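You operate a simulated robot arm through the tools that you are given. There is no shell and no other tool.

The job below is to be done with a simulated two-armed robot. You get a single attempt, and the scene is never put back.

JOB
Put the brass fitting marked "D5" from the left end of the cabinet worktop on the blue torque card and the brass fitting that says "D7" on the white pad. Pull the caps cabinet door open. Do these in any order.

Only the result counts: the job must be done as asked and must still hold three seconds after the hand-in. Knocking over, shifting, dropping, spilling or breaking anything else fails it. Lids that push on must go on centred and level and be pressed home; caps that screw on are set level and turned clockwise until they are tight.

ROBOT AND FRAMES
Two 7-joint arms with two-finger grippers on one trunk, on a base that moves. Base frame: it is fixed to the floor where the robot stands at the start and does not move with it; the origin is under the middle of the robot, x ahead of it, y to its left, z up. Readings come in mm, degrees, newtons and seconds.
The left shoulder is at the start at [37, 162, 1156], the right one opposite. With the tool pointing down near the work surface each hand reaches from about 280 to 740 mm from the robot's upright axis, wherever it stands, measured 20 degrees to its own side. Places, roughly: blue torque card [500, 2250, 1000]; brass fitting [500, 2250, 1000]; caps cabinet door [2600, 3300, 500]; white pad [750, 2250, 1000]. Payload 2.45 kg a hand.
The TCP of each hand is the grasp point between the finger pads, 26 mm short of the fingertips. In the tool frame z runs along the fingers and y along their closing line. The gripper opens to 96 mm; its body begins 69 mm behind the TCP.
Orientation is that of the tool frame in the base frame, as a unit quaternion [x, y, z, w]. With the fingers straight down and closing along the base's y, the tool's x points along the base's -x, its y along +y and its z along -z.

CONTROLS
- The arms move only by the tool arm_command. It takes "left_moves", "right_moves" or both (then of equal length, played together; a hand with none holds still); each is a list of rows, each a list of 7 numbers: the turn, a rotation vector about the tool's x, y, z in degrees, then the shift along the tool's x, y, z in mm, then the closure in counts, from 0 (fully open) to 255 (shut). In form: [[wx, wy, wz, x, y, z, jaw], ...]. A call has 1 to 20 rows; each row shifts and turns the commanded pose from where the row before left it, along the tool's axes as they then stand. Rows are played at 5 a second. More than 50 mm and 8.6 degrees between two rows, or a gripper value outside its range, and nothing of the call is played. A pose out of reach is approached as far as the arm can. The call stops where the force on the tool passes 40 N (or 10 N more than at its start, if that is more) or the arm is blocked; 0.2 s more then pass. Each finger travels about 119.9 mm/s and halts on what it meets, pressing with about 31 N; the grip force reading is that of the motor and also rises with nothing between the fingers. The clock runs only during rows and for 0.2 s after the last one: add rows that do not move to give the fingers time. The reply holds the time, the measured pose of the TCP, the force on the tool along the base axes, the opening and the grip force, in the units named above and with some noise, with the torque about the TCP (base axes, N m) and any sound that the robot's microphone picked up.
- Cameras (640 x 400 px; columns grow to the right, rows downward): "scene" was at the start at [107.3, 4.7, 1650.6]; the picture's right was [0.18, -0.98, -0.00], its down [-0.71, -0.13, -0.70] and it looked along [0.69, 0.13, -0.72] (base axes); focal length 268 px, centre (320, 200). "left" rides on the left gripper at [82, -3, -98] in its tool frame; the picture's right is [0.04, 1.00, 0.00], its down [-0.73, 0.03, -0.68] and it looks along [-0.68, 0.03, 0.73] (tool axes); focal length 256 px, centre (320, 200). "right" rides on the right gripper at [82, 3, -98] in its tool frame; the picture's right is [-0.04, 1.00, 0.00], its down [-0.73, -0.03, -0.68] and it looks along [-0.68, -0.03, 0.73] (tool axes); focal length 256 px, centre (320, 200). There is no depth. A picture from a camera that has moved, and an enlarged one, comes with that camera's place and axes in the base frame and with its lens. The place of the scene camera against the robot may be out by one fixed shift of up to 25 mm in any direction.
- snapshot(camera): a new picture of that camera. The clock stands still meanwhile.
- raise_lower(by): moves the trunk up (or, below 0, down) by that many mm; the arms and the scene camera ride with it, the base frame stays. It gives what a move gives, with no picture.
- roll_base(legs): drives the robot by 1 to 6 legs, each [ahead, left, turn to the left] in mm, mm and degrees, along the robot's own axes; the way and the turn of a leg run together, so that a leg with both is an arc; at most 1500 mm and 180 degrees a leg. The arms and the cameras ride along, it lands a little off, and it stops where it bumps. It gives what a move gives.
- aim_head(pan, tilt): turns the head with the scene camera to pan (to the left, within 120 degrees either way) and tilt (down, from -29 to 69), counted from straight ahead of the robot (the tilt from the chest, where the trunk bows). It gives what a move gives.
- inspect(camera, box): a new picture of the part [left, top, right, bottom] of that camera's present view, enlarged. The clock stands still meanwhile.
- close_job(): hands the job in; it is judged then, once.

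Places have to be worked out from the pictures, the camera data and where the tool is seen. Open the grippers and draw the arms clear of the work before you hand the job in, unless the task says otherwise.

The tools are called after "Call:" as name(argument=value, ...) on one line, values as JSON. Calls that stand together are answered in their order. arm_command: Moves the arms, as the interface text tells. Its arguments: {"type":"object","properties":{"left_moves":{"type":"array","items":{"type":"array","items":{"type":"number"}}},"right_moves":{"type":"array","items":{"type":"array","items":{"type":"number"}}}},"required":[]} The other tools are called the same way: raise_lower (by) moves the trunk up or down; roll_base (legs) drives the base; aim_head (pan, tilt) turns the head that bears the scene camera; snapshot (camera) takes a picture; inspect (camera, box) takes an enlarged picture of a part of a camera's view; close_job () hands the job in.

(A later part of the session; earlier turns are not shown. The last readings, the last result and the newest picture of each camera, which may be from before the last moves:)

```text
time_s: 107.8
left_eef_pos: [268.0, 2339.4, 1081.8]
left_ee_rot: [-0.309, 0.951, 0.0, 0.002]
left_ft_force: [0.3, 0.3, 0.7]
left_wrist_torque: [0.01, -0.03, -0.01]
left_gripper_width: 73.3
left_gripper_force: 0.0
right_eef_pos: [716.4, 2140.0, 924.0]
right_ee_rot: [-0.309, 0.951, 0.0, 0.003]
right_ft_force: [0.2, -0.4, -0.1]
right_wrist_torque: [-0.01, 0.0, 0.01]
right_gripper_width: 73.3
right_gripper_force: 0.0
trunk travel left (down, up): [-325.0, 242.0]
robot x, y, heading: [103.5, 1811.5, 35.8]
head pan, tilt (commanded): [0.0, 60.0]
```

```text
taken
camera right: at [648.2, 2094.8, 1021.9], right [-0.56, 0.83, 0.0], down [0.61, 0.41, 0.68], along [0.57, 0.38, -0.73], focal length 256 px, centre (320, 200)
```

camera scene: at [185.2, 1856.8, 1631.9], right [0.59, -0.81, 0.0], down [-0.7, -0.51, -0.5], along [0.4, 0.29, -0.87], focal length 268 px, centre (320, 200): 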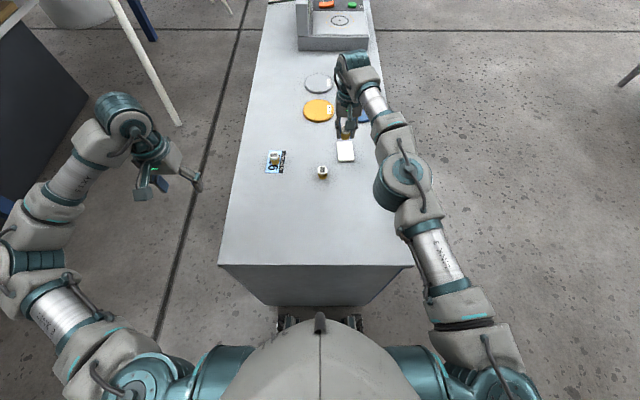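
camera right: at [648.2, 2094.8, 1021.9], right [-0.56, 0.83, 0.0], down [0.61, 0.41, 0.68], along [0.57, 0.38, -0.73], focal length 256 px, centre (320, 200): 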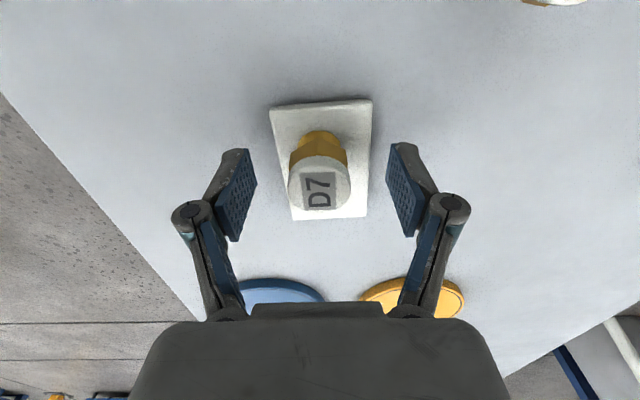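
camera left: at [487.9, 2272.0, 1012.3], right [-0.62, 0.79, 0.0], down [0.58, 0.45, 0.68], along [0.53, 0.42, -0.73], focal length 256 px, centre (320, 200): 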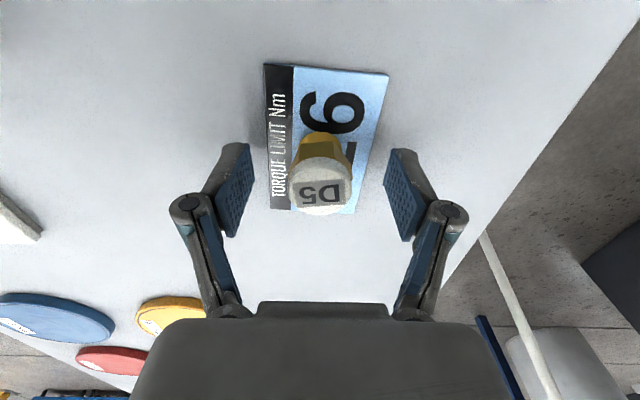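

D7 stands upright on the pad. I lift straight up 60 mm, then rise further while drawing back to the right.

Call:
arm_command(right_moves=[[0, 0, 0, 0.3, 0, -4, 60], [0, 0, 0, 0, 0, -8, 60], [0, 0, 0, 0, 0, -10, 60], [0, 0, 0, 0, 0, -12, 60], [0, 0, 0, 0, 0, -13, 60], [0, 0, 0, 0, 0, -13, 60], [0, 0, 0, 3, 0, -14, 60], [0, 0, 0, 6, 0, -16, 60], [0, 0, 0, 10, 0, -18, 60], [0, 0, 0, 12, -2, -18, 60], [0, 0, 0, 14, -5, -18, 60], [0, 0, 0, 16, -8, -18, 60], [0, 0, 0, 18, -10, -16, 60], [0, 0, 0, 18, -12, -12, 60], [0, 0, 0, 18, -14, -6, 60], [0, 0, 0, 14, -14, 0, 60], [0, 0, 0, 10, -10, 0, 60], [0, 0, 0, 5, -5, 0, 60]])

Call:
arm_command(right_moves=[[0, 0, 0, 0, 0, 0, 60], [0, 0, 0, 0, 0, 0, 60], [0, 0, 0, 0, 0, 0, 60], [0, 0, 0, 0, 0, 0, 60], [0, 0, 0, 0, 0, 0, 60]])

Call:
snapshot(camera="scene")

Call:
snapshot(camera="right")

```text
time_s: 111.6
left_eef_pos: [267.5, 2337.3, 1081.8]
left_ee_rot: [-0.308, 0.951, 0.0, 0.001]
left_ft_force: [0.1, -0.7, 1.1]
left_wrist_torque: [-0.02, -0.01, -0.02]
left_gripper_width: 73.5
left_gripper_force: 0.0
right_eef_pos: [644.5, 1988.0, 1121.1]
right_ee_rot: [-0.31, 0.951, -0.001, 0.0]
right_ft_force: [-0.6, -0.1, -0.4]
right_wrist_torque: [-0.01, 0.0, 0.03]
right_gripper_width: 73.2
right_gripper_force: 0.0
trunk travel left (down, up): [-325.0, 242.0]
robot x, y, heading: [110.4, 1815.5, 36.0]
head pan, tilt (commanded): [0.0, 60.0]
```

```text
time_s: 112.8
left_eef_pos: [268.0, 2337.4, 1082.2]
left_ee_rot: [-0.307, 0.952, -0.001, 0.001]
left_ft_force: [0.0, 0.4, -0.6]
left_wrist_torque: [0.02, 0.02, 0.02]
left_gripper_width: 73.6
left_gripper_force: 0.0
right_eef_pos: [645.2, 1987.2, 1120.1]
right_ee_rot: [-0.309, 0.951, 0.0, 0.001]
right_ft_force: [0.1, -0.6, 0.5]
right_wrist_torque: [0.02, -0.01, 0.0]
right_gripper_width: 73.5
right_gripper_force: 0.2
trunk travel left (down, up): [-325.0, 242.0]
robot x, y, heading: [108.1, 1808.8, 36.1]
head pan, tilt (commanded): [0.0, 60.0]
```

```text
taken
camera scene: at [185.5, 1854.6, 1631.9], right [0.59, -0.81, 0.0], down [-0.7, -0.51, -0.5], along [0.4, 0.29, -0.87], focal length 268 px, centre (320, 200)
```

scene: 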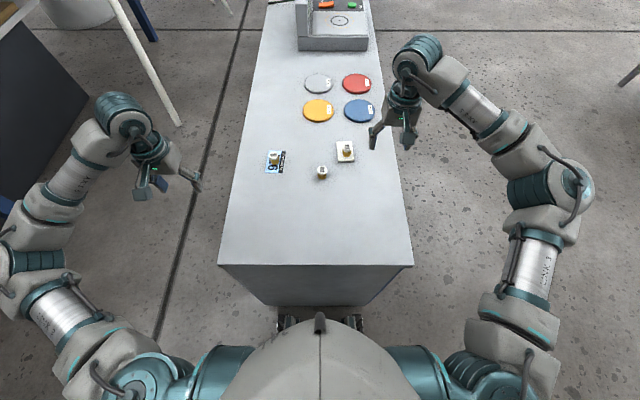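

```text
taken
camera right: at [576.6, 1943.3, 1218.4], right [-0.56, 0.83, 0.0], down [0.61, 0.41, 0.68], along [0.57, 0.38, -0.73], focal length 256 px, centre (320, 200)
```

right: 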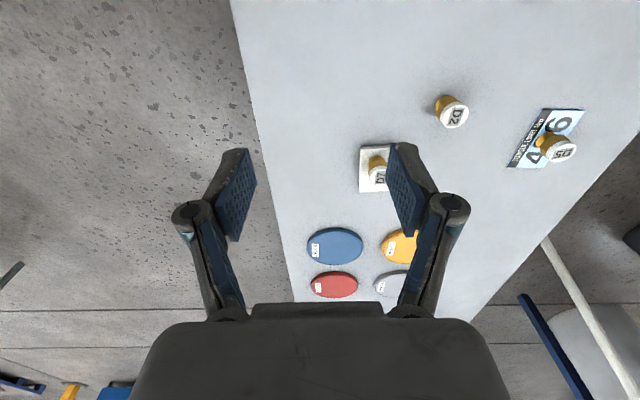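

Both fittings stand on their targets. Next the caps cabinet: I back away 300 mm, roll round the front left corner and travel along the front at about 700 mm distance, then face the doors.

Call:
roll_base(legs=[[-300, 0, 0], [0, -1000, 0], [1300, 0, 0], [1100, 0, 0], [0, 0, 90]])

Call:
aim_head(pan=0, tilt=40)

Call:
snapshot(camera="scene")

```text
time_s: 134.7
left_eef_pos: [1815.6, 2384.2, 1082.0]
left_ee_rot: [0.899, -0.439, 0.0, -0.001]
left_ft_force: [-0.3, -0.5, -0.1]
left_wrist_torque: [0.0, 0.01, -0.02]
left_gripper_width: 73.5
left_gripper_force: 0.1
right_eef_pos: [2150.8, 2772.3, 1119.6]
right_ee_rot: [0.899, -0.437, 0.0, -0.001]
right_ft_force: [0.2, -0.6, 0.5]
right_wrist_torque: [0.01, 0.0, 0.0]
right_gripper_width: 73.4
right_gripper_force: 0.1
trunk travel left (down, up): [-325.0, 242.0]
robot x, y, heading: [2346.0, 2244.3, 128.0]
head pan, tilt (commanded): [0.0, 60.0]
```

```text
time_s: 135.5
left_eef_pos: [1818.1, 2379.8, 1084.8]
left_ee_rot: [0.898, -0.439, -0.002, -0.002]
left_ft_force: [0.4, 0.2, -0.2]
left_wrist_torque: [-0.02, 0.01, 0.0]
left_gripper_width: 73.6
left_gripper_force: 0.1
right_eef_pos: [2153.0, 2769.9, 1122.6]
right_ee_rot: [0.899, -0.438, -0.001, -0.001]
right_ft_force: [1.2, -0.2, 1.3]
right_wrist_torque: [0.02, 0.0, 0.0]
right_gripper_width: 73.4
right_gripper_force: 0.0
trunk travel left (down, up): [-325.0, 242.0]
robot x, y, heading: [2345.1, 2245.7, 128.0]
head pan, tilt (commanded): [0.0, 40.0]
```

```text
taken
camera scene: at [2284.9, 2317.0, 1658.6], right [0.79, 0.61, 0.0], down [0.4, -0.51, -0.76], along [-0.47, 0.6, -0.65], focal length 268 px, centre (320, 200)
```

scene: 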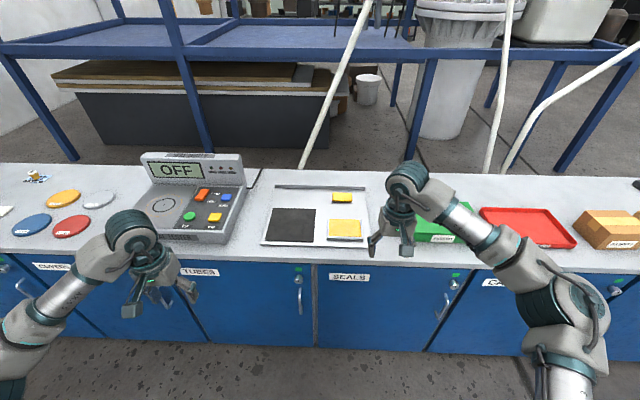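

The door right of SEALS seems to be CAPS. I turn the head right to see it.

Call:
aim_head(pan=-40, tilt=40)

Call:
snapshot(camera="scene")

```text
time_s: 136.6
left_eef_pos: [1818.0, 2380.6, 1084.0]
left_ee_rot: [0.898, -0.439, -0.002, -0.002]
left_ft_force: [0.8, 0.6, 0.8]
left_wrist_torque: [-0.02, 0.0, 0.03]
left_gripper_width: 73.3
left_gripper_force: 0.1
right_eef_pos: [2153.3, 2770.0, 1121.9]
right_ee_rot: [0.899, -0.437, -0.001, -0.002]
right_ft_force: [-0.4, 0.5, -1.0]
right_wrist_torque: [0.02, 0.01, 0.01]
right_gripper_width: 73.5
right_gripper_force: 0.2
trunk travel left (down, up): [-325.0, 242.0]
robot x, y, heading: [2349.7, 2243.5, 127.8]
head pan, tilt (commanded): [-40.0, 40.0]
```

```text
taken
camera scene: at [2340.0, 2335.3, 1658.8], right [1.0, -0.04, 0.0], down [-0.02, -0.64, -0.76], along [0.03, 0.76, -0.64], focal length 268 px, centre (320, 200)
```

scene: 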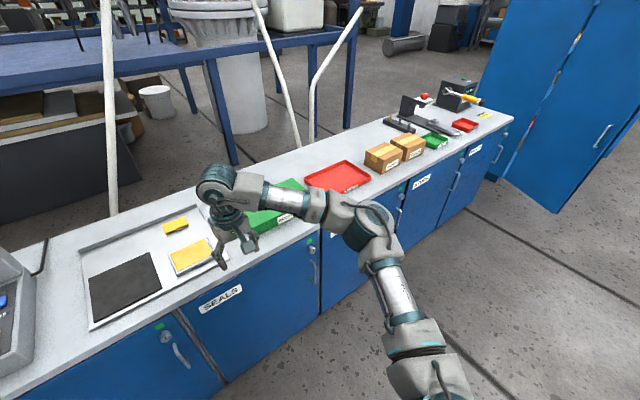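

The arm hides the label. I roll 800 mm to my right along the front and look again.

Call:
roll_base(legs=[[0, 0, -1.8], [0, -800, 0]])

Call:
aim_head(pan=0, tilt=45)

Call:
snapshot(camera="scene")

```text
time_s: 141.2
left_eef_pos: [2464.0, 2865.4, 1083.5]
left_ee_rot: [0.89, -0.456, 0.0, -0.003]
left_ft_force: [-1.0, -0.8, -0.2]
left_wrist_torque: [0.0, 0.01, -0.06]
left_gripper_width: 73.6
left_gripper_force: 0.0
right_eef_pos: [2813.2, 3242.3, 1123.0]
right_ee_rot: [0.891, -0.454, -0.001, -0.003]
right_ft_force: [0.6, 1.1, -0.6]
right_wrist_torque: [0.01, -0.02, -0.03]
right_gripper_width: 73.4
right_gripper_force: 0.1
trunk travel left (down, up): [-325.0, 242.0]
robot x, y, heading: [2989.6, 2711.1, 125.7]
head pan, tilt (commanded): [-40.0, 40.0]
```

```text
time_s: 142.3
left_eef_pos: [2471.8, 2867.5, 1087.1]
left_ee_rot: [0.89, -0.455, -0.003, -0.001]
left_ft_force: [0.1, 1.2, 0.6]
left_wrist_torque: [-0.01, 0.06, 0.0]
left_gripper_width: 73.2
left_gripper_force: 0.0
right_eef_pos: [2821.4, 3243.4, 1123.5]
right_ee_rot: [0.89, -0.455, -0.004, -0.001]
right_ft_force: [-1.1, 0.0, -0.4]
right_wrist_torque: [-0.02, 0.02, -0.01]
right_gripper_width: 73.5
right_gripper_force: 0.0
trunk travel left (down, up): [-325.0, 242.0]
robot x, y, heading: [2992.3, 2713.4, 125.8]
head pan, tilt (commanded): [0.0, 45.0]
```

```text
taken
camera scene: at [2934.0, 2784.6, 1651.4], right [0.81, 0.58, 0.0], down [0.42, -0.58, -0.7], along [-0.41, 0.57, -0.71], focal length 268 px, centre (320, 200)
```

scene: 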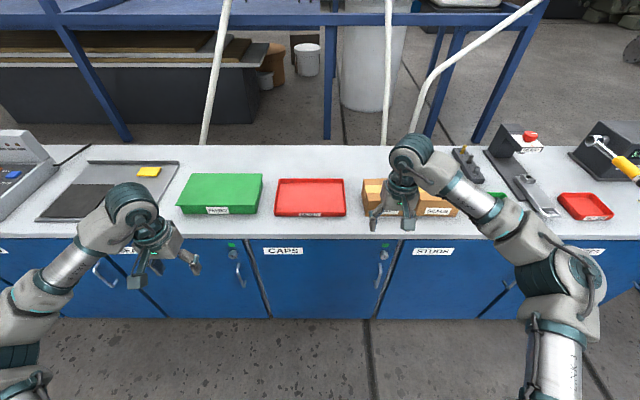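

The CAPS door is right in front, hinged on its left with a handle at upper right. I enlarge it to study the handle, lock and indicator.

Call:
inspect(camera="scene", box=[220, 225, 420, 350])

Call:
inspect(camera="scene", box=[350, 230, 430, 300])

Call:
inspect(camera="scene", box=[180, 230, 280, 310])

```text
3.20 times, centred on (320, 288) of scene
camera zoom: at [2934.0, 2784.6, 1651.4], right [0.81, 0.58, 0.0], down [0.42, -0.58, -0.7], along [-0.41, 0.57, -0.71], focal length 859 px, centre (320, -80)
```

zoom: 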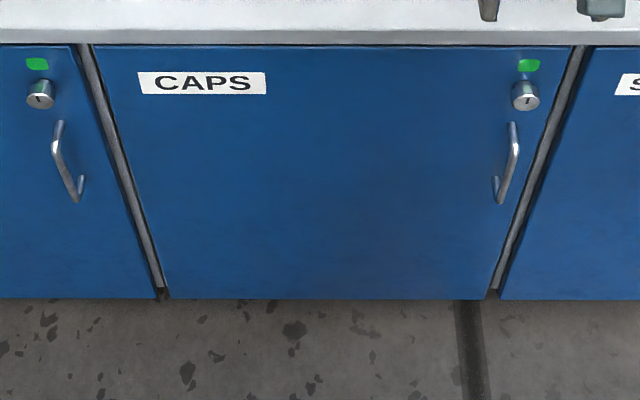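

```text
5.71 times, centred on (390, 265) of scene
camera zoom: at [2934.0, 2784.6, 1651.4], right [0.81, 0.58, 0.0], down [0.42, -0.58, -0.7], along [-0.41, 0.57, -0.71], focal length 1534 px, centre (-80, -171)
```

zoom: 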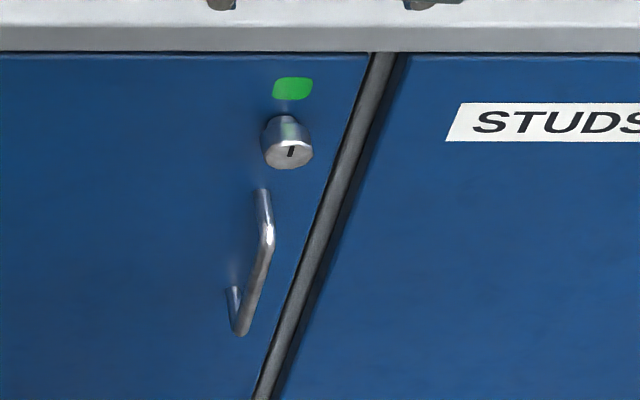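

```text
5.00 times, centred on (230, 270) of scene
camera zoom: at [2934.0, 2784.6, 1651.4], right [0.81, 0.58, 0.0], down [0.42, -0.58, -0.7], along [-0.41, 0.57, -0.71], focal length 1342 px, centre (770, -150)
```

zoom: 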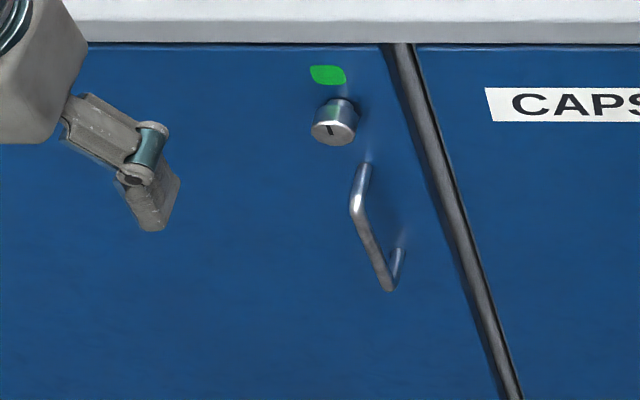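

The green marker suggests CAPS is unlocked; its handle is a vertical bar at roughly [2805,3384], z 530–680, about 510 mm from the hinge on the left. I move 350 mm right and 150 mm back so the door can swing clear of my base, and lower the trunk 300 mm.

Call:
roll_base(legs=[[-150, 0, 0], [0, -350, 0]])

Call:
raise_lower(by=-300)

Call:
aim_head(pan=12, tilt=30)

Call:
arm_command(left_moves=[[0, 0, 0, 0, 0, 0, 0], [0, 0, 0, 0, 0, 0, 0], [0, 0, 0, 0, 0, 0, 0], [0, 0, 0, 0, 0, 0, 0], [0, 0, 0, 0, 0, 0, 0], [0, 0, 0, 0, 0, 0, 0], [0, 0, 0, 0, 0, 0, 0], [0, 0, 0, 0, 0, 0, 0], [0, 0, 0, 0, 0, 0, 0], [0, 0, 0, 0, 0, 0, 0]])

Call:
snapshot(camera="scene")

```text
time_s: 145.6
left_eef_pos: [2827.1, 2935.8, 1079.8]
left_ee_rot: [0.891, -0.454, 0.001, -0.008]
left_ft_force: [-1.2, -1.8, -1.0]
left_wrist_torque: [0.04, -0.07, -0.01]
left_gripper_width: 73.5
left_gripper_force: 0.1
right_eef_pos: [3176.7, 3313.6, 1125.2]
right_ee_rot: [0.892, -0.452, 0.001, -0.009]
right_ft_force: [-1.3, -1.7, 0.4]
right_wrist_torque: [0.13, -0.06, 0.01]
right_gripper_width: 73.1
right_gripper_force: 0.0
trunk travel left (down, up): [-325.0, 242.0]
robot x, y, heading: [3363.5, 2796.4, 125.9]
head pan, tilt (commanded): [0.0, 45.0]
```

```text
time_s: 148.6
left_eef_pos: [2848.7, 2947.6, 790.1]
left_ee_rot: [0.891, -0.454, -0.006, 0.001]
left_ft_force: [-0.5, -0.4, 0.0]
left_wrist_torque: [-0.01, 0.01, 0.03]
left_gripper_width: 73.5
left_gripper_force: 0.0
right_eef_pos: [3200.4, 3323.3, 825.2]
right_ee_rot: [0.891, -0.454, -0.006, -0.001]
right_ft_force: [-0.4, -0.6, -0.2]
right_wrist_torque: [-0.01, -0.05, -0.01]
right_gripper_width: 73.3
right_gripper_force: 0.1
trunk travel left (down, up): [-25.0, 542.0]
robot x, y, heading: [3366.4, 2790.6, 126.1]
head pan, tilt (commanded): [0.0, 45.0]
```

```text
time_s: 149.3
left_eef_pos: [2849.8, 2947.6, 789.2]
left_ee_rot: [0.89, -0.455, -0.005, 0.0]
left_ft_force: [-0.2, 1.2, -0.2]
left_wrist_torque: [-0.04, -0.01, 0.0]
left_gripper_width: 73.5
left_gripper_force: 0.0
right_eef_pos: [3198.7, 3324.5, 826.1]
right_ee_rot: [0.892, -0.453, -0.006, 0.0]
right_ft_force: [0.2, 0.3, 0.1]
right_wrist_torque: [-0.01, 0.0, -0.01]
right_gripper_width: 73.4
right_gripper_force: 0.1
trunk travel left (down, up): [-25.0, 542.0]
robot x, y, heading: [3362.4, 2796.3, 125.6]
head pan, tilt (commanded): [12.0, 30.0]
```

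```text
time_s: 151.6
left_eef_pos: [2847.4, 2947.3, 788.9]
left_ee_rot: [0.89, -0.455, -0.006, 0.0]
left_ft_force: [0.9, -0.5, -0.1]
left_wrist_torque: [-0.04, 0.0, -0.01]
left_gripper_width: 95.9
left_gripper_force: 0.0
right_eef_pos: [3197.9, 3323.6, 825.2]
right_ee_rot: [0.891, -0.454, -0.006, 0.0]
right_ft_force: [1.0, 1.1, -0.1]
right_wrist_torque: [-0.01, 0.02, -0.02]
right_gripper_width: 73.8
right_gripper_force: 0.0
trunk travel left (down, up): [-25.0, 542.0]
robot x, y, heading: [3364.1, 2790.0, 125.9]
head pan, tilt (commanded): [12.0, 30.0]
```

```text
taken
camera scene: at [3117.9, 3095.6, 1323.3], right [0.67, 0.74, 0.0], down [0.37, -0.34, -0.86], along [-0.64, 0.58, -0.51], focal length 268 px, centre (320, 200)
```

scene: 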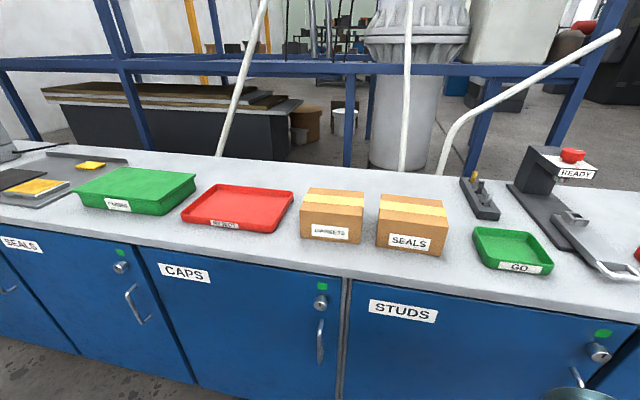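

The lowered trunk carried the head about 300 mm forward. I look down at the arms to see where the shoulders now are.

Call:
aim_head(pan=0, tilt=69)

Call:
snapshot(camera="scene")

Call:
aim_head(pan=70, tilt=55)

Call:
snapshot(camera="scene")

Call:
snapshot(camera="left")

```text
time_s: 152.6
left_eef_pos: [2844.9, 2946.8, 788.2]
left_ee_rot: [0.891, -0.454, -0.005, 0.0]
left_ft_force: [0.1, -0.2, -0.2]
left_wrist_torque: [0.04, 0.0, -0.01]
left_gripper_width: 96.1
left_gripper_force: 0.0
right_eef_pos: [3198.6, 3322.4, 824.8]
right_ee_rot: [0.892, -0.453, -0.006, 0.0]
right_ft_force: [-0.4, 0.3, 0.5]
right_wrist_torque: [0.0, -0.05, -0.01]
right_gripper_width: 73.3
right_gripper_force: 0.0
trunk travel left (down, up): [-25.0, 542.0]
robot x, y, heading: [3360.8, 2788.7, 125.8]
head pan, tilt (commanded): [0.0, 68.8]
```

```text
taken
camera scene: at [3151.3, 3079.2, 1272.1], right [0.81, 0.58, 0.0], down [0.55, -0.76, -0.36], along [-0.21, 0.29, -0.93], focal length 268 px, centre (320, 200)
```

scene: 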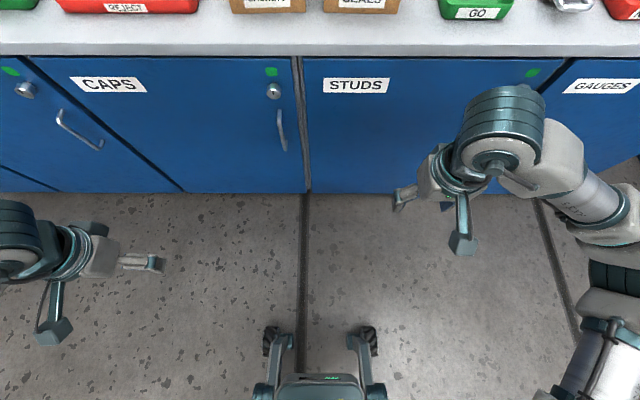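

```text
time_s: 154.0
left_eef_pos: [2847.8, 2946.1, 786.9]
left_ee_rot: [0.891, -0.454, -0.006, 0.001]
left_ft_force: [-0.9, 0.1, -0.2]
left_wrist_torque: [-0.02, 0.02, 0.0]
left_gripper_width: 96.1
left_gripper_force: 0.1
right_eef_pos: [3197.6, 3322.3, 826.5]
right_ee_rot: [0.892, -0.453, -0.005, -0.001]
right_ft_force: [-0.5, 0.3, 0.6]
right_wrist_torque: [0.0, 0.04, 0.01]
right_gripper_width: 73.2
right_gripper_force: 0.1
trunk travel left (down, up): [-25.0, 542.0]
robot x, y, heading: [3362.5, 2793.8, 125.8]
head pan, tilt (commanded): [70.0, 55.0]
```

```text
taken
camera scene: at [3114.7, 3014.3, 1287.6], right [-0.27, 0.96, -0.01], down [0.79, 0.22, -0.57], along [-0.55, -0.16, -0.82], focal length 268 px, centre (320, 200)
```

scene: 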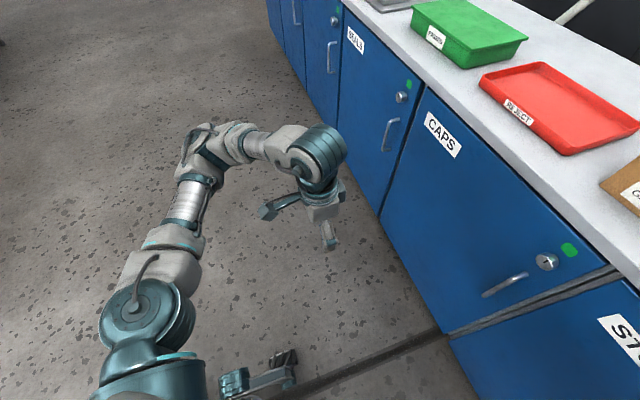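

```text
taken
camera left: at [2897.2, 2881.4, 886.5], right [-0.79, -0.62, 0.0], down [-0.45, 0.57, 0.69], along [-0.43, 0.54, -0.73], focal length 256 px, centre (320, 200)
```

left: 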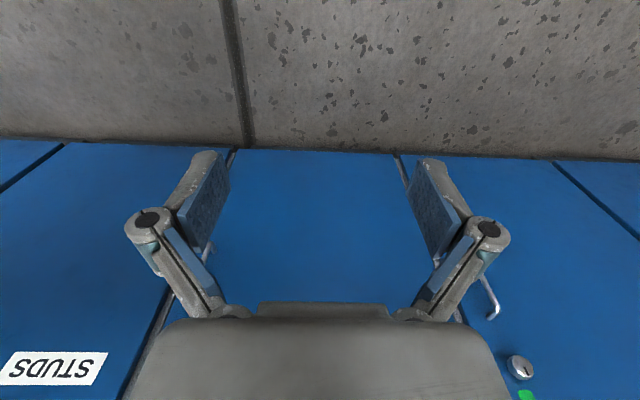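

The shoulder is now at roughly 110 mm ahead of the axis and the handle is within the left arm's range. I look squarely at the CAPS handle and enlarge it.

Call:
aim_head(pan=5, tilt=55)

Call:
snapshot(camera="scene")

Call:
inspect(camera="scene", box=[200, 150, 360, 310])

Call:
inspect(camera="left", box=[440, 240, 560, 400])

```text
time_s: 155.4
left_eef_pos: [2847.1, 2945.5, 788.6]
left_ee_rot: [0.891, -0.454, -0.005, 0.001]
left_ft_force: [-0.1, 0.8, 1.0]
left_wrist_torque: [0.01, 0.03, -0.01]
left_gripper_width: 96.1
left_gripper_force: 0.1
right_eef_pos: [3196.7, 3322.8, 825.4]
right_ee_rot: [0.892, -0.453, -0.006, -0.001]
right_ft_force: [-0.3, 0.0, 0.3]
right_wrist_torque: [-0.01, -0.02, 0.03]
right_gripper_width: 73.5
right_gripper_force: 0.1
trunk travel left (down, up): [-25.0, 542.0]
robot x, y, heading: [3364.8, 2789.5, 125.8]
head pan, tilt (commanded): [5.0, 55.0]
```

```text
taken
camera scene: at [3136.9, 3088.5, 1287.4], right [0.76, 0.65, 0.0], down [0.54, -0.62, -0.57], along [-0.37, 0.43, -0.82], focal length 268 px, centre (320, 200)
```

scene: 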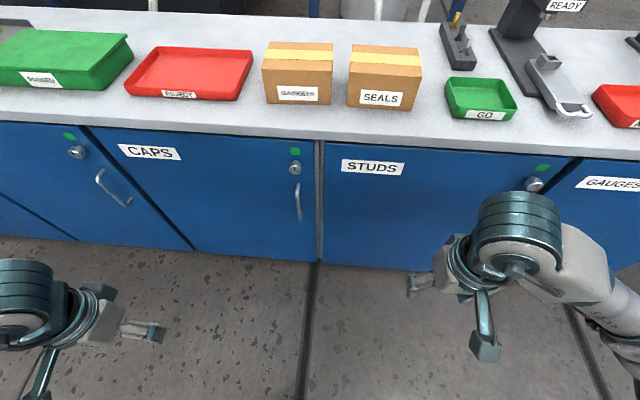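

```text
2.50 times, centred on (280, 230) of scene
camera zoom: at [3136.9, 3088.5, 1287.4], right [0.76, 0.65, 0.0], down [0.54, -0.62, -0.57], along [-0.37, 0.43, -0.82], focal length 671 px, centre (420, 125)
```

zoom: 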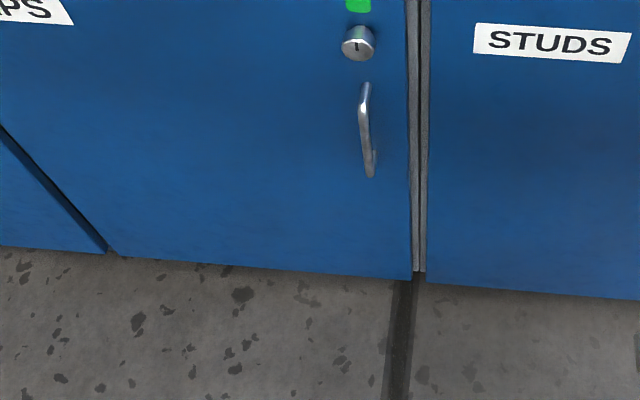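

```text
2.50 times, centred on (500, 320) of left
camera zoom: at [2897.2, 2881.4, 886.5], right [-0.79, -0.62, 0.0], down [-0.45, 0.57, 0.69], along [-0.43, 0.54, -0.73], focal length 640 px, centre (-130, -100)
```

zoom: 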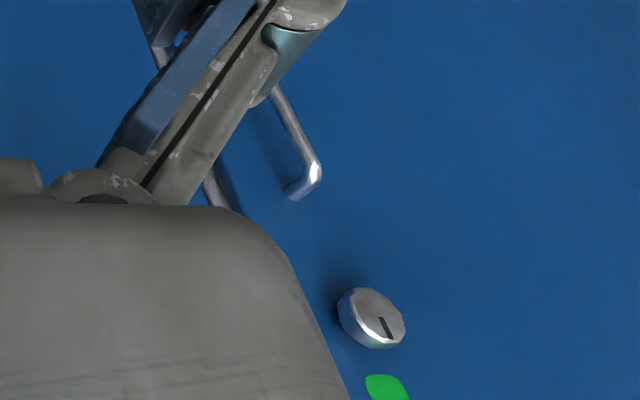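

The CAPS handle bar is at about 806 mm ahead and 109 mm left of my axis, z ≈ 550–690. I swing the left hand from pointing down to pointing ahead while moving it toward the handle.

Call:
arm_command(left_moves=[[0, -7.5, 0, -15, -15, 8, 0], [0, -7.5, 0, -13.8, -15, 9.9, 0], [0, -7.5, 0, -12.4, -15, 11.6, 0], [0, -7.5, 0, -10.8, -15, 13.1, 0], [0, -7.5, 0, -9, -15, 14.4, 0], [0, -7.5, 0, -7, -15, 15.5, 0], [0, -7.5, 0, -4.9, -15, 16.3, 0], [0, -7.5, 0, -2.8, -15, 16.8, 0], [0, -7.5, 0, -0.6, -15, 17, 0], [0, -7.5, 0, 1.6, -15, 16.9, 0], [0, -7.5, 0, 3.8, -15, 16.6, 0], [0, -7.5, 0, 6, -15, 15.9, 0], [0, 0, 0, 0, 0, 0, 0], [0, 0, 0, 0, 0, 0, 0], [0, 0, 0, 0, 0, 0, 0], [0, 0, 0, 0, 0, 0, 0], [0, 0, 0, 0, 0, 0, 0], [0, 0, 0, 0, 0, 0, 0]])

Call:
snapshot(camera="left")

Call:
snapshot(camera="scene")

```text
time_s: 159.2
left_eef_pos: [2863.3, 3142.6, 723.5]
left_ee_rot: [0.754, -0.385, -0.475, -0.239]
left_ft_force: [-0.9, 0.1, -0.3]
left_wrist_torque: [0.01, -0.02, 0.01]
left_gripper_width: 95.8
left_gripper_force: 0.0
left hand out of reach, approached as far as the arm can: row 5, 6, 7, 9, 10, 11, 12
right_eef_pos: [3197.5, 3324.4, 825.3]
right_ee_rot: [0.891, -0.454, -0.005, -0.001]
right_ft_force: [0.5, 0.8, 0.5]
right_wrist_torque: [-0.02, 0.02, -0.02]
right_gripper_width: 73.2
right_gripper_force: 0.0
trunk travel left (down, up): [-25.0, 542.0]
robot x, y, heading: [3360.5, 2793.4, 125.6]
head pan, tilt (commanded): [5.0, 55.0]
```

```text
taken
camera left: at [2938.2, 3043.7, 693.5], right [-0.8, -0.6, -0.03], down [0.15, -0.25, 0.96], along [-0.58, 0.76, 0.29], focal length 256 px, centre (320, 200)
```

left: 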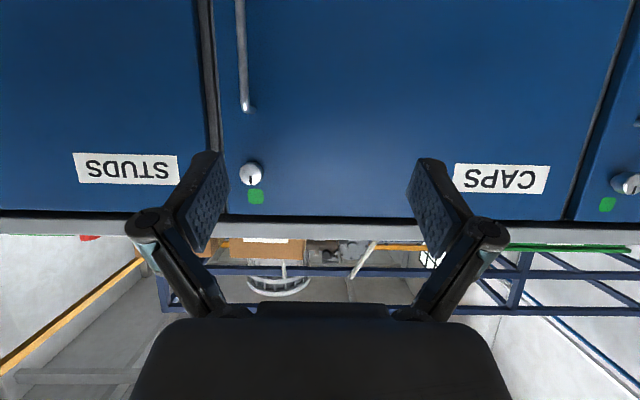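

```text
taken
camera scene: at [3137.5, 3089.2, 1287.3], right [0.76, 0.65, 0.0], down [0.54, -0.62, -0.57], along [-0.37, 0.43, -0.82], focal length 268 px, centre (320, 200)
```

scene: 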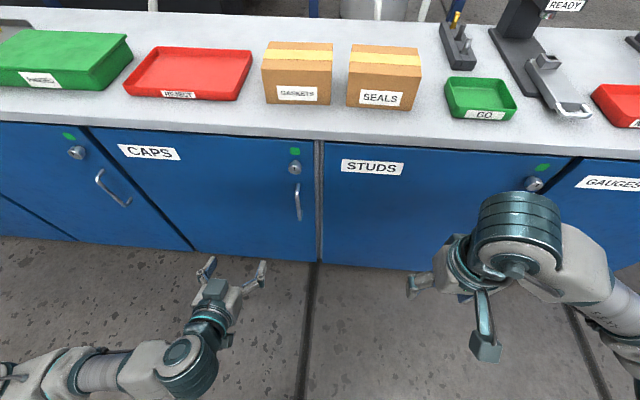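

The hand got only to 26° below level, since the forearm comes in sideways and the wrist is near its bend limit. I move the hand left and ahead first, then finish the rotation.

Call:
arm_command(left_moves=[[0, 0, 0, -3, 18, 6, 0], [0, 0, 0, -3, 18, 6, 0], [0, 0, 0, -3, 18, 6, 0], [0, 0, 0, -3, 18, 6, 0], [0, 0, 0, -3, 18, 6, 0], [0, 0, 0, -3, 18, 6, 0], [0, 0, 0, -3, 18, 6, 0], [0, 0, 0, -3, 18, 6, 0], [0, -5.1, 0, -2, 4, 8, 0], [0, -5.1, 0, -2, 4, 8, 0], [0, -5.1, 0, -1, 4, 8, 0], [0, -5.1, 0, -1, 4, 8, 0], [0, -5.2, 0, 0, 4, 8, 0], [0, 0, 0, 0, 0, 0, 0], [0, 0, 0, 0, 0, 0, 0], [0, 0, 0, 0, 0, 0, 0], [0, 0, 0, 0, 0, 0, 0]])

Call:
snapshot(camera="scene")

```text
time_s: 162.8
left_eef_pos: [2676.5, 3120.7, 720.7]
left_ee_rot: [-0.63, 0.323, 0.63, 0.319]
left_ft_force: [0.2, -0.1, -0.8]
left_wrist_torque: [-0.01, -0.01, 0.03]
left_gripper_width: 95.8
left_gripper_force: 0.0
right_eef_pos: [3196.7, 3322.6, 826.5]
right_ee_rot: [0.891, -0.454, -0.005, 0.0]
right_ft_force: [-0.5, 0.2, 0.9]
right_wrist_torque: [0.0, 0.0, 0.03]
right_gripper_width: 73.5
right_gripper_force: 0.1
trunk travel left (down, up): [-25.0, 542.0]
robot x, y, heading: [3364.2, 2795.5, 125.9]
head pan, tilt (commanded): [5.0, 55.0]
```

```text
taken
camera scene: at [3137.5, 3088.9, 1287.3], right [0.76, 0.65, 0.0], down [0.54, -0.62, -0.57], along [-0.37, 0.43, -0.82], focal length 268 px, centre (320, 200)
```

scene: 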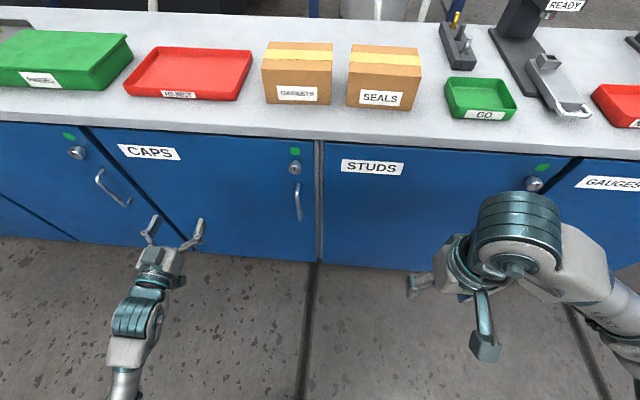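

The left hand now points level at the doors, 365 mm left of my axis. I roll 256 mm to the right so the handle lies straight ahead of that hand.

Call:
roll_base(legs=[[0, -256, 0]])

Call:
arm_command(left_moves=[[0, 0, 0, 12, 0, 0, 0], [0, 0, 0, 15, 0, 0, 0], [0, 0, 0, 15, 0, 0, 0], [0, 0, 0, 15, 0, 0, 0], [0, 0, 0, 12, 0, 0, 0], [0, 0, 0, 6, 0, 0, 0], [0, 0, 0, 0, 0, 0, 0], [0, 0, 0, 0, 0, 0, 0], [0, 0, 0, 0, 0, 0, 0], [0, 0, 0, 0, 0, 0, 0], [0, 0, 0, 0, 0, 0, 0], [0, 0, 0, 0, 0, 0, 0], [0, 0, 0, 0, 0, 0, 0], [0, 0, 0, 0, 0, 0, 0], [0, 0, 0, 0, 0, 0, 0], [0, 0, 0, 0, 0, 0, 0], [0, 0, 0, 0, 0, 0, 0], [0, 0, 0, 0, 0, 0, 0]])

Call:
aim_head(pan=25, tilt=55)

Call:
snapshot(camera="left")

Call:
snapshot(camera="scene")

```text
time_s: 164.6
left_eef_pos: [2876.2, 3264.5, 715.3]
left_ee_rot: [0.633, -0.318, -0.629, -0.32]
left_ft_force: [-1.2, -0.5, -0.1]
left_wrist_torque: [0.03, 0.06, -0.08]
left_gripper_width: 96.1
left_gripper_force: 0.0
right_eef_pos: [3394.5, 3467.5, 828.3]
right_ee_rot: [0.893, -0.45, -0.003, -0.005]
right_ft_force: [-1.1, -1.1, -0.1]
right_wrist_torque: [0.1, -0.08, -0.01]
right_gripper_width: 73.5
right_gripper_force: 0.2
trunk travel left (down, up): [-25.0, 542.0]
robot x, y, heading: [3574.1, 2940.1, 126.2]
head pan, tilt (commanded): [5.0, 55.0]
```

```text
time_s: 168.4
left_eef_pos: [2885.3, 3266.0, 649.6]
left_ee_rot: [-0.63, 0.32, 0.633, 0.317]
left_ft_force: [-0.2, 0.1, -0.1]
left_wrist_torque: [-0.01, 0.01, 0.0]
left_gripper_width: 96.0
left_gripper_force: 0.1
right_eef_pos: [3406.9, 3470.4, 829.2]
right_ee_rot: [0.893, -0.45, -0.009, -0.001]
right_ft_force: [0.3, 0.3, -0.5]
right_wrist_torque: [0.0, -0.02, 0.02]
right_gripper_width: 73.1
right_gripper_force: 0.0
trunk travel left (down, up): [-25.0, 542.0]
robot x, y, heading: [3570.2, 2943.8, 125.9]
head pan, tilt (commanded): [5.0, 55.0]
```

```text
time_s: 169.3
left_eef_pos: [2885.6, 3266.9, 649.9]
left_ee_rot: [-0.63, 0.321, 0.632, 0.318]
left_ft_force: [-0.7, -0.2, 0.9]
left_wrist_torque: [-0.01, 0.01, 0.02]
left_gripper_width: 95.8
left_gripper_force: 0.0
right_eef_pos: [3407.1, 3468.5, 828.7]
right_ee_rot: [0.893, -0.449, -0.009, -0.002]
right_ft_force: [0.4, -0.3, 0.5]
right_wrist_torque: [0.03, 0.0, 0.01]
right_gripper_width: 73.1
right_gripper_force: 0.0
trunk travel left (down, up): [-25.0, 542.0]
robot x, y, heading: [3570.1, 2945.3, 126.1]
head pan, tilt (commanded): [25.0, 55.0]
```

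```text
taken
camera left: at [2944.6, 3187.9, 568.9], right [-0.81, -0.59, -0.03], down [0.38, -0.56, 0.73], along [-0.45, 0.58, 0.68], focal length 256 px, centre (320, 200)
```

left: 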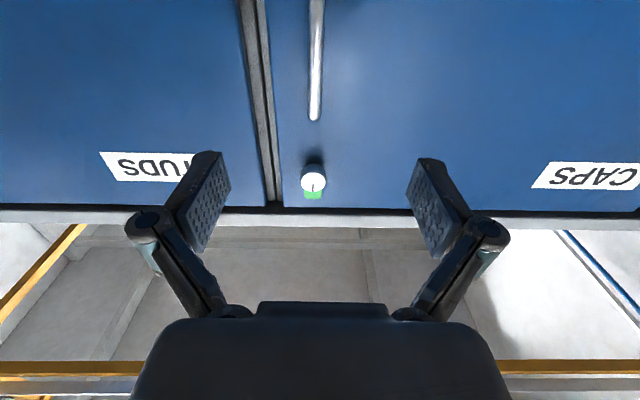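

```text
taken
camera scene: at [3329.4, 3219.5, 1287.4], right [0.49, 0.87, 0.0], down [0.72, -0.4, -0.57], along [-0.5, 0.27, -0.82], focal length 268 px, centre (320, 200)
```

scene: 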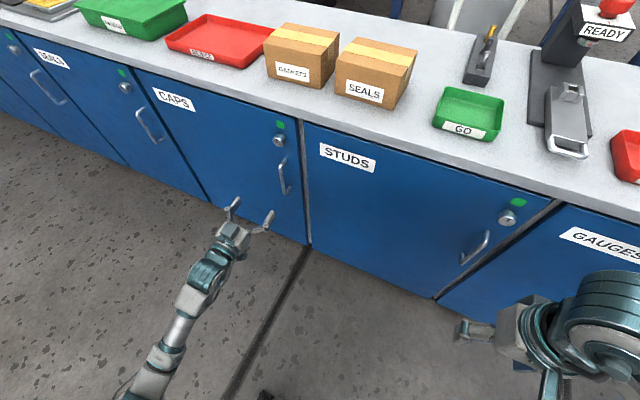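

The bar's top end is seen about 27 mm above the TCP, aligned to within 3 mm laterally. I lower 35 mm and go 50 mm ahead, then measure again for depth.

Call:
arm_command(left_moves=[[0, 0, 0, 8, -0.6, 5, 0], [0, 0, 0, 10, -0.6, 10, 0], [0, 0, 0, 10, -0.6, 12, 0], [0, 0, 0, 7, -0.6, 12, 0], [0, 0, 0, 0, 0, 8, 0], [0, 0, 0, 0, 0, 3, 0], [0, 0, 0, 0, 0, 0, 0], [0, 0, 0, 0, 0, 0, 0], [0, 0, 0, 0, 0, 0, 0], [0, 0, 0, 0, 0, 0, 0], [0, 0, 0, 0, 0, 0, 0], [0, 0, 0, 0, 0, 0, 0]])

Call:
snapshot(camera="left")

Call:
inspect(camera="scene", box=[180, 100, 340, 280])

```text
time_s: 171.9
left_eef_pos: [2855.6, 3304.3, 616.9]
left_ee_rot: [-0.629, 0.323, 0.63, 0.321]
left_ft_force: [0.0, 0.4, -0.5]
left_wrist_torque: [-0.03, -0.03, -0.01]
left_gripper_width: 96.1
left_gripper_force: 0.0
left hand out of reach, approached as far as the arm can: row 4
right_eef_pos: [3407.4, 3470.1, 829.3]
right_ee_rot: [0.893, -0.45, -0.009, -0.001]
right_ft_force: [-0.1, 0.0, -1.0]
right_wrist_torque: [0.01, -0.03, -0.02]
right_gripper_width: 73.3
right_gripper_force: 0.0
trunk travel left (down, up): [-25.0, 542.0]
robot x, y, heading: [3572.1, 2944.5, 126.1]
head pan, tilt (commanded): [25.0, 55.0]
```

```text
taken
camera left: at [2913.4, 3227.1, 535.1], right [-0.81, -0.58, -0.04], down [0.38, -0.57, 0.73], along [-0.45, 0.58, 0.68], focal length 256 px, centre (320, 200)
```

left: 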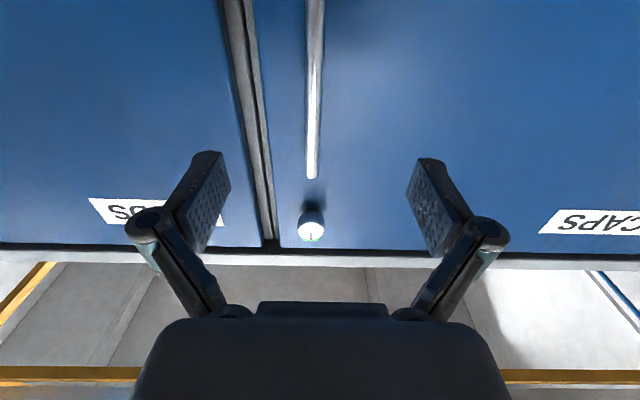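

```text
2.22 times, centred on (260, 190) of scene
camera zoom: at [3329.2, 3219.7, 1287.3], right [0.48, 0.87, 0.0], down [0.72, -0.4, -0.57], along [-0.5, 0.27, -0.82], focal length 597 px, centre (453, 222)
```

zoom: 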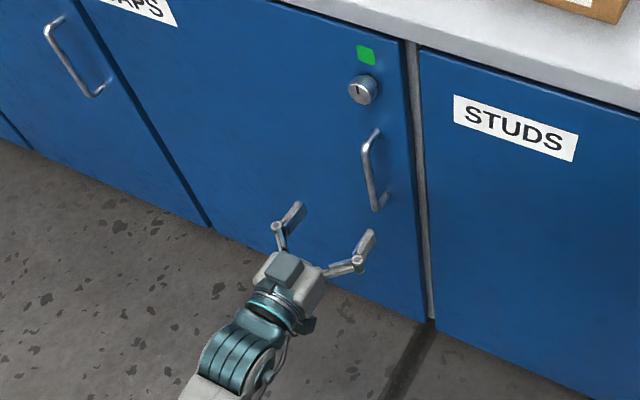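

Triangulating the two views puts the bar at n ≈ 1098 (81 mm ahead of the TCP), 4.7 mm to the right, with top end at z ≈ 673. I go 45 mm ahead with the lateral correction and look.

Call:
arm_command(left_moves=[[0, 0, 0, 1, -1.6, 6, 0], [0, 0, 0, 2, -1.6, 10, 0], [0, 0, 0, 2, -1.5, 10, 0], [0, 0, 0, 1, 0, 10, 0], [0, 0, 0, 0, 0, 6, 0], [0, 0, 0, 0, 0, 3, 0], [0, 0, 0, 0, 0, 0, 0], [0, 0, 0, 0, 0, 0, 0], [0, 0, 0, 0, 0, 0, 0], [0, 0, 0, 0, 0, 0, 0], [0, 0, 0, 0, 0, 0, 0]])

Call:
snapshot(camera="left")

Call:
inspect(camera="scene", box=[180, 100, 340, 280])

```text
time_s: 174.3
left_eef_pos: [2827.6, 3340.8, 610.3]
left_ee_rot: [-0.629, 0.323, 0.63, 0.321]
left_ft_force: [0.7, 0.7, -0.4]
left_wrist_torque: [0.0, -0.02, 0.0]
left_gripper_width: 96.1
left_gripper_force: 0.1
left hand out of reach, approached as far as the arm can: row 2
right_eef_pos: [3407.1, 3470.3, 829.0]
right_ee_rot: [0.893, -0.45, -0.009, -0.001]
right_ft_force: [0.1, 0.7, 0.2]
right_wrist_torque: [0.0, 0.02, -0.01]
right_gripper_width: 73.6
right_gripper_force: 0.0
trunk travel left (down, up): [-25.0, 542.0]
robot x, y, heading: [3570.8, 2942.0, 126.0]
head pan, tilt (commanded): [25.0, 55.0]
```

```text
taken
camera left: at [2886.3, 3263.7, 529.7], right [-0.81, -0.58, -0.04], down [0.38, -0.57, 0.73], along [-0.45, 0.58, 0.68], focal length 256 px, centre (320, 200)
```

left: 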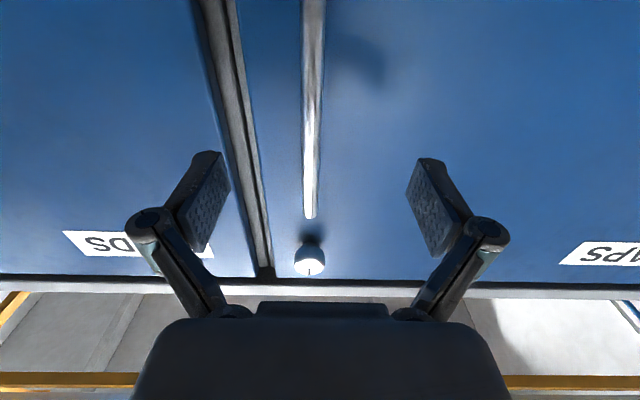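

```text
2.22 times, centred on (260, 190) of scene
camera zoom: at [3329.0, 3219.9, 1287.3], right [0.48, 0.87, 0.0], down [0.72, -0.4, -0.57], along [-0.5, 0.27, -0.82], focal length 597 px, centre (453, 222)
```

zoom: 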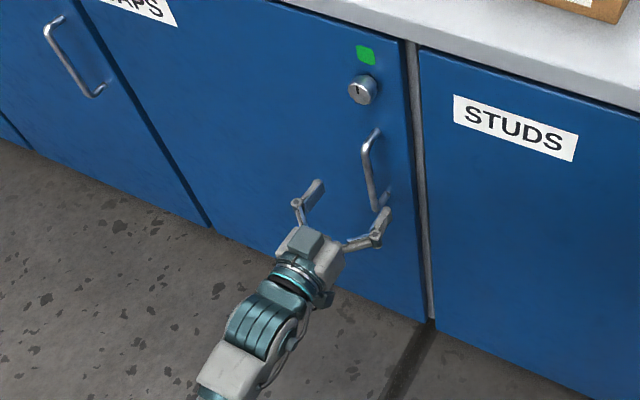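

The bar is now about 42 mm ahead of the TCP and 4 mm to the right. I go another 34 mm ahead with a small right correction and look before closing.

Call:
arm_command(left_moves=[[0, 0, 0, 0, -2, 4, 0], [0, 0, 0, 0, -2, 8, 0], [0, 0, 0, 0, 0, 8, 0], [0, 0, 0, 0, 0, 8, 0], [0, 0, 0, 0, 0, 4, 0], [0, 0, 0, 0, 0, 2, 0], [0, 0, 0, 0, 0, 0, 0], [0, 0, 0, 0, 0, 0, 0], [0, 0, 0, 0, 0, 0, 0], [0, 0, 0, 0, 0, 0, 0], [0, 0, 0, 0, 0, 0, 0]])

Call:
snapshot(camera="left")

Call:
inspect(camera="scene", box=[220, 120, 320, 240])

```text
time_s: 176.7
left_eef_pos: [2808.0, 3368.9, 610.7]
left_ee_rot: [-0.629, 0.323, 0.631, 0.32]
left_ft_force: [0.5, -0.3, 0.2]
left_wrist_torque: [-0.01, 0.03, -0.02]
left_gripper_width: 96.1
left_gripper_force: 0.2
left hand out of reach, approached as far as the arm can: row 2
right_eef_pos: [3406.9, 3469.7, 827.9]
right_ee_rot: [0.893, -0.45, -0.008, -0.002]
right_ft_force: [0.1, 0.0, 0.2]
right_wrist_torque: [-0.01, 0.03, 0.01]
right_gripper_width: 73.5
right_gripper_force: 0.0
trunk travel left (down, up): [-25.0, 542.0]
robot x, y, heading: [3574.1, 2946.3, 126.2]
head pan, tilt (commanded): [25.0, 55.0]
```

```text
taken
camera left: at [2866.1, 3291.0, 529.9], right [-0.81, -0.59, -0.03], down [0.38, -0.56, 0.73], along [-0.45, 0.58, 0.68], focal length 256 px, centre (320, 200)
```

left: 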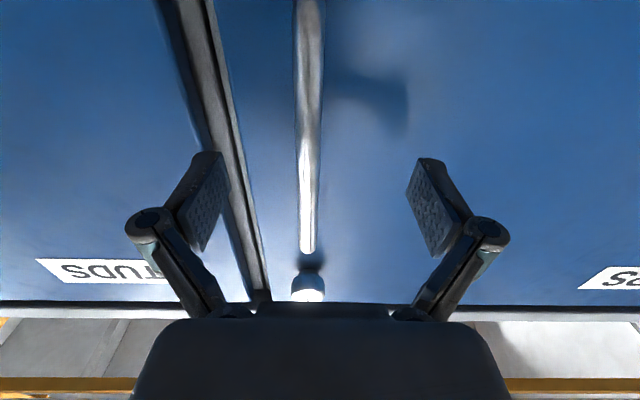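

```text
3.33 times, centred on (270, 180) of scene
camera zoom: at [3328.9, 3220.1, 1287.2], right [0.48, 0.87, 0.0], down [0.72, -0.4, -0.57], along [-0.5, 0.27, -0.82], focal length 895 px, centre (487, 267)
```

zoom: 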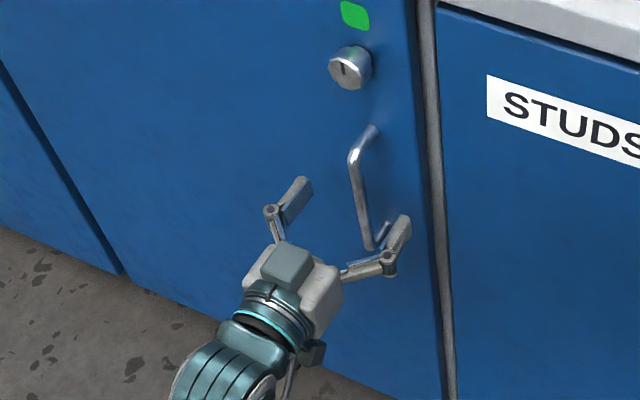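

The bar is between the fingers, about 8 mm ahead of the TCP and 5 mm to the right. A slight clockwise yaw should free the wrist to centre on it; I do that and check.

Call:
arm_command(left_moves=[[2, 0, 0, 0, 0, 0, 0], [2, 0, 0, 0, -2, 0, 0], [0, 0, 0, 0, -3, 0, 0], [0, 0, 0, 0, 0, 0, 0], [0, 0, 0, 0, 0, 0, 0], [0, 0, 0, 0, 0, 0, 0], [0, 0, 0, 0, 0, 0, 0]])

Call:
snapshot(camera="left")

```text
time_s: 178.3
left_eef_pos: [2811.7, 3372.1, 611.4]
left_ee_rot: [-0.618, 0.343, 0.62, 0.34]
left_ft_force: [-0.3, -1.0, 0.3]
left_wrist_torque: [0.01, 0.01, 0.04]
left_gripper_width: 96.1
left_gripper_force: 0.0
right_eef_pos: [3406.5, 3470.7, 828.0]
right_ee_rot: [0.893, -0.45, -0.009, -0.002]
right_ft_force: [0.3, -0.4, -0.6]
right_wrist_torque: [-0.02, 0.01, -0.03]
right_gripper_width: 73.2
right_gripper_force: 0.1
trunk travel left (down, up): [-25.0, 542.0]
robot x, y, heading: [3571.5, 2944.9, 125.8]
head pan, tilt (commanded): [25.0, 55.0]
```

```text
taken
camera left: at [2865.6, 3290.6, 530.1], right [-0.85, -0.53, -0.03], down [0.34, -0.59, 0.73], along [-0.41, 0.61, 0.68], focal length 256 px, centre (320, 200)
```

left: 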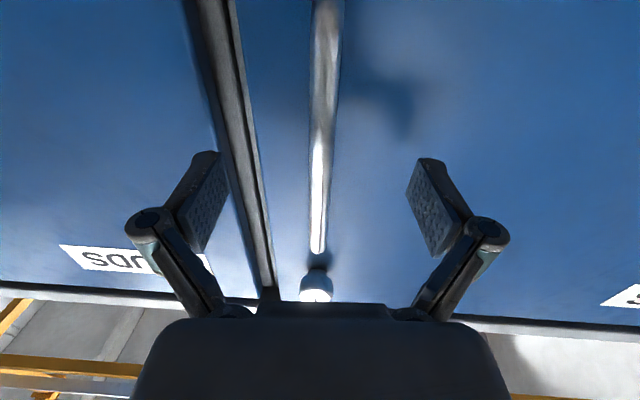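

The bar is now centred between the fingers. I close the left gripper on it.

Call:
arm_command(left_moves=[[0, 0, 0, 0, 0, 0, 120], [0, 0, 0, 0, 0, 0, 180], [0, 0, 0, 0, 0, 0, 255], [0, 0, 0, 0, 0, 0, 255], [0, 0, 0, 0, 0, 0, 255], [0, 0, 0, 0, 0, 0, 255]])

Call:
snapshot(camera="left")

Call:
inspect(camera="scene", box=[220, 120, 320, 240])

```text
time_s: 179.7
left_eef_pos: [2812.4, 3371.9, 611.6]
left_ee_rot: [-0.618, 0.343, 0.621, 0.339]
left_ft_force: [-1.0, -1.3, -0.7]
left_wrist_torque: [0.09, -0.47, 0.04]
left_gripper_width: 11.0
left_gripper_force: 38.0
right_eef_pos: [3407.5, 3470.5, 828.5]
right_ee_rot: [0.893, -0.45, -0.009, -0.002]
right_ft_force: [-0.5, 0.2, -0.2]
right_wrist_torque: [0.02, 0.0, 0.01]
right_gripper_width: 73.3
right_gripper_force: 0.2
trunk travel left (down, up): [-25.0, 542.0]
robot x, y, heading: [3570.0, 2939.7, 125.9]
head pan, tilt (commanded): [25.0, 55.0]
```

```text
taken
camera left: at [2865.5, 3290.5, 530.1], right [-0.84, -0.53, -0.03], down [0.34, -0.59, 0.73], along [-0.41, 0.61, 0.68], focal length 256 px, centre (320, 200)
```

left: 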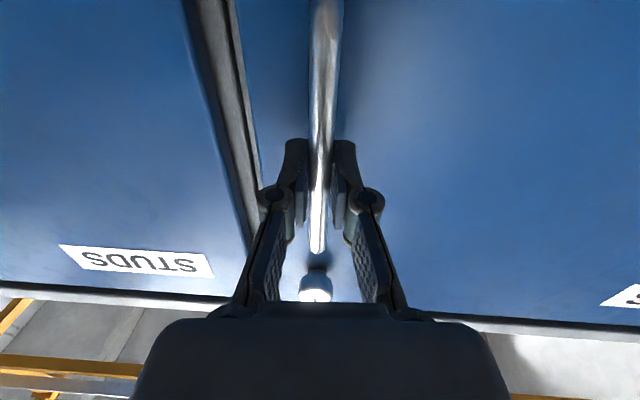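

```text
3.33 times, centred on (270, 180) of scene
camera zoom: at [3328.5, 3219.8, 1287.2], right [0.48, 0.87, 0.0], down [0.72, -0.4, -0.57], along [-0.5, 0.27, -0.82], focal length 895 px, centre (487, 267)
```

zoom: 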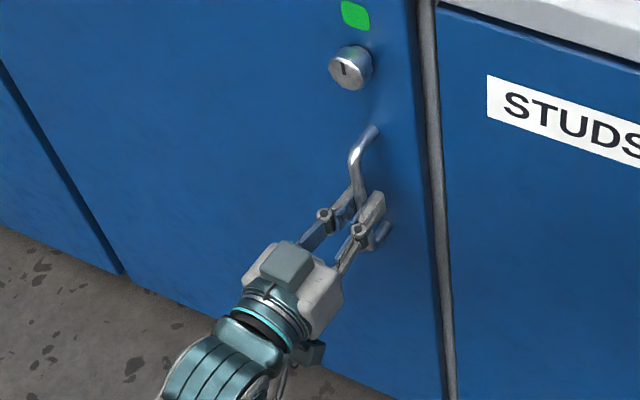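

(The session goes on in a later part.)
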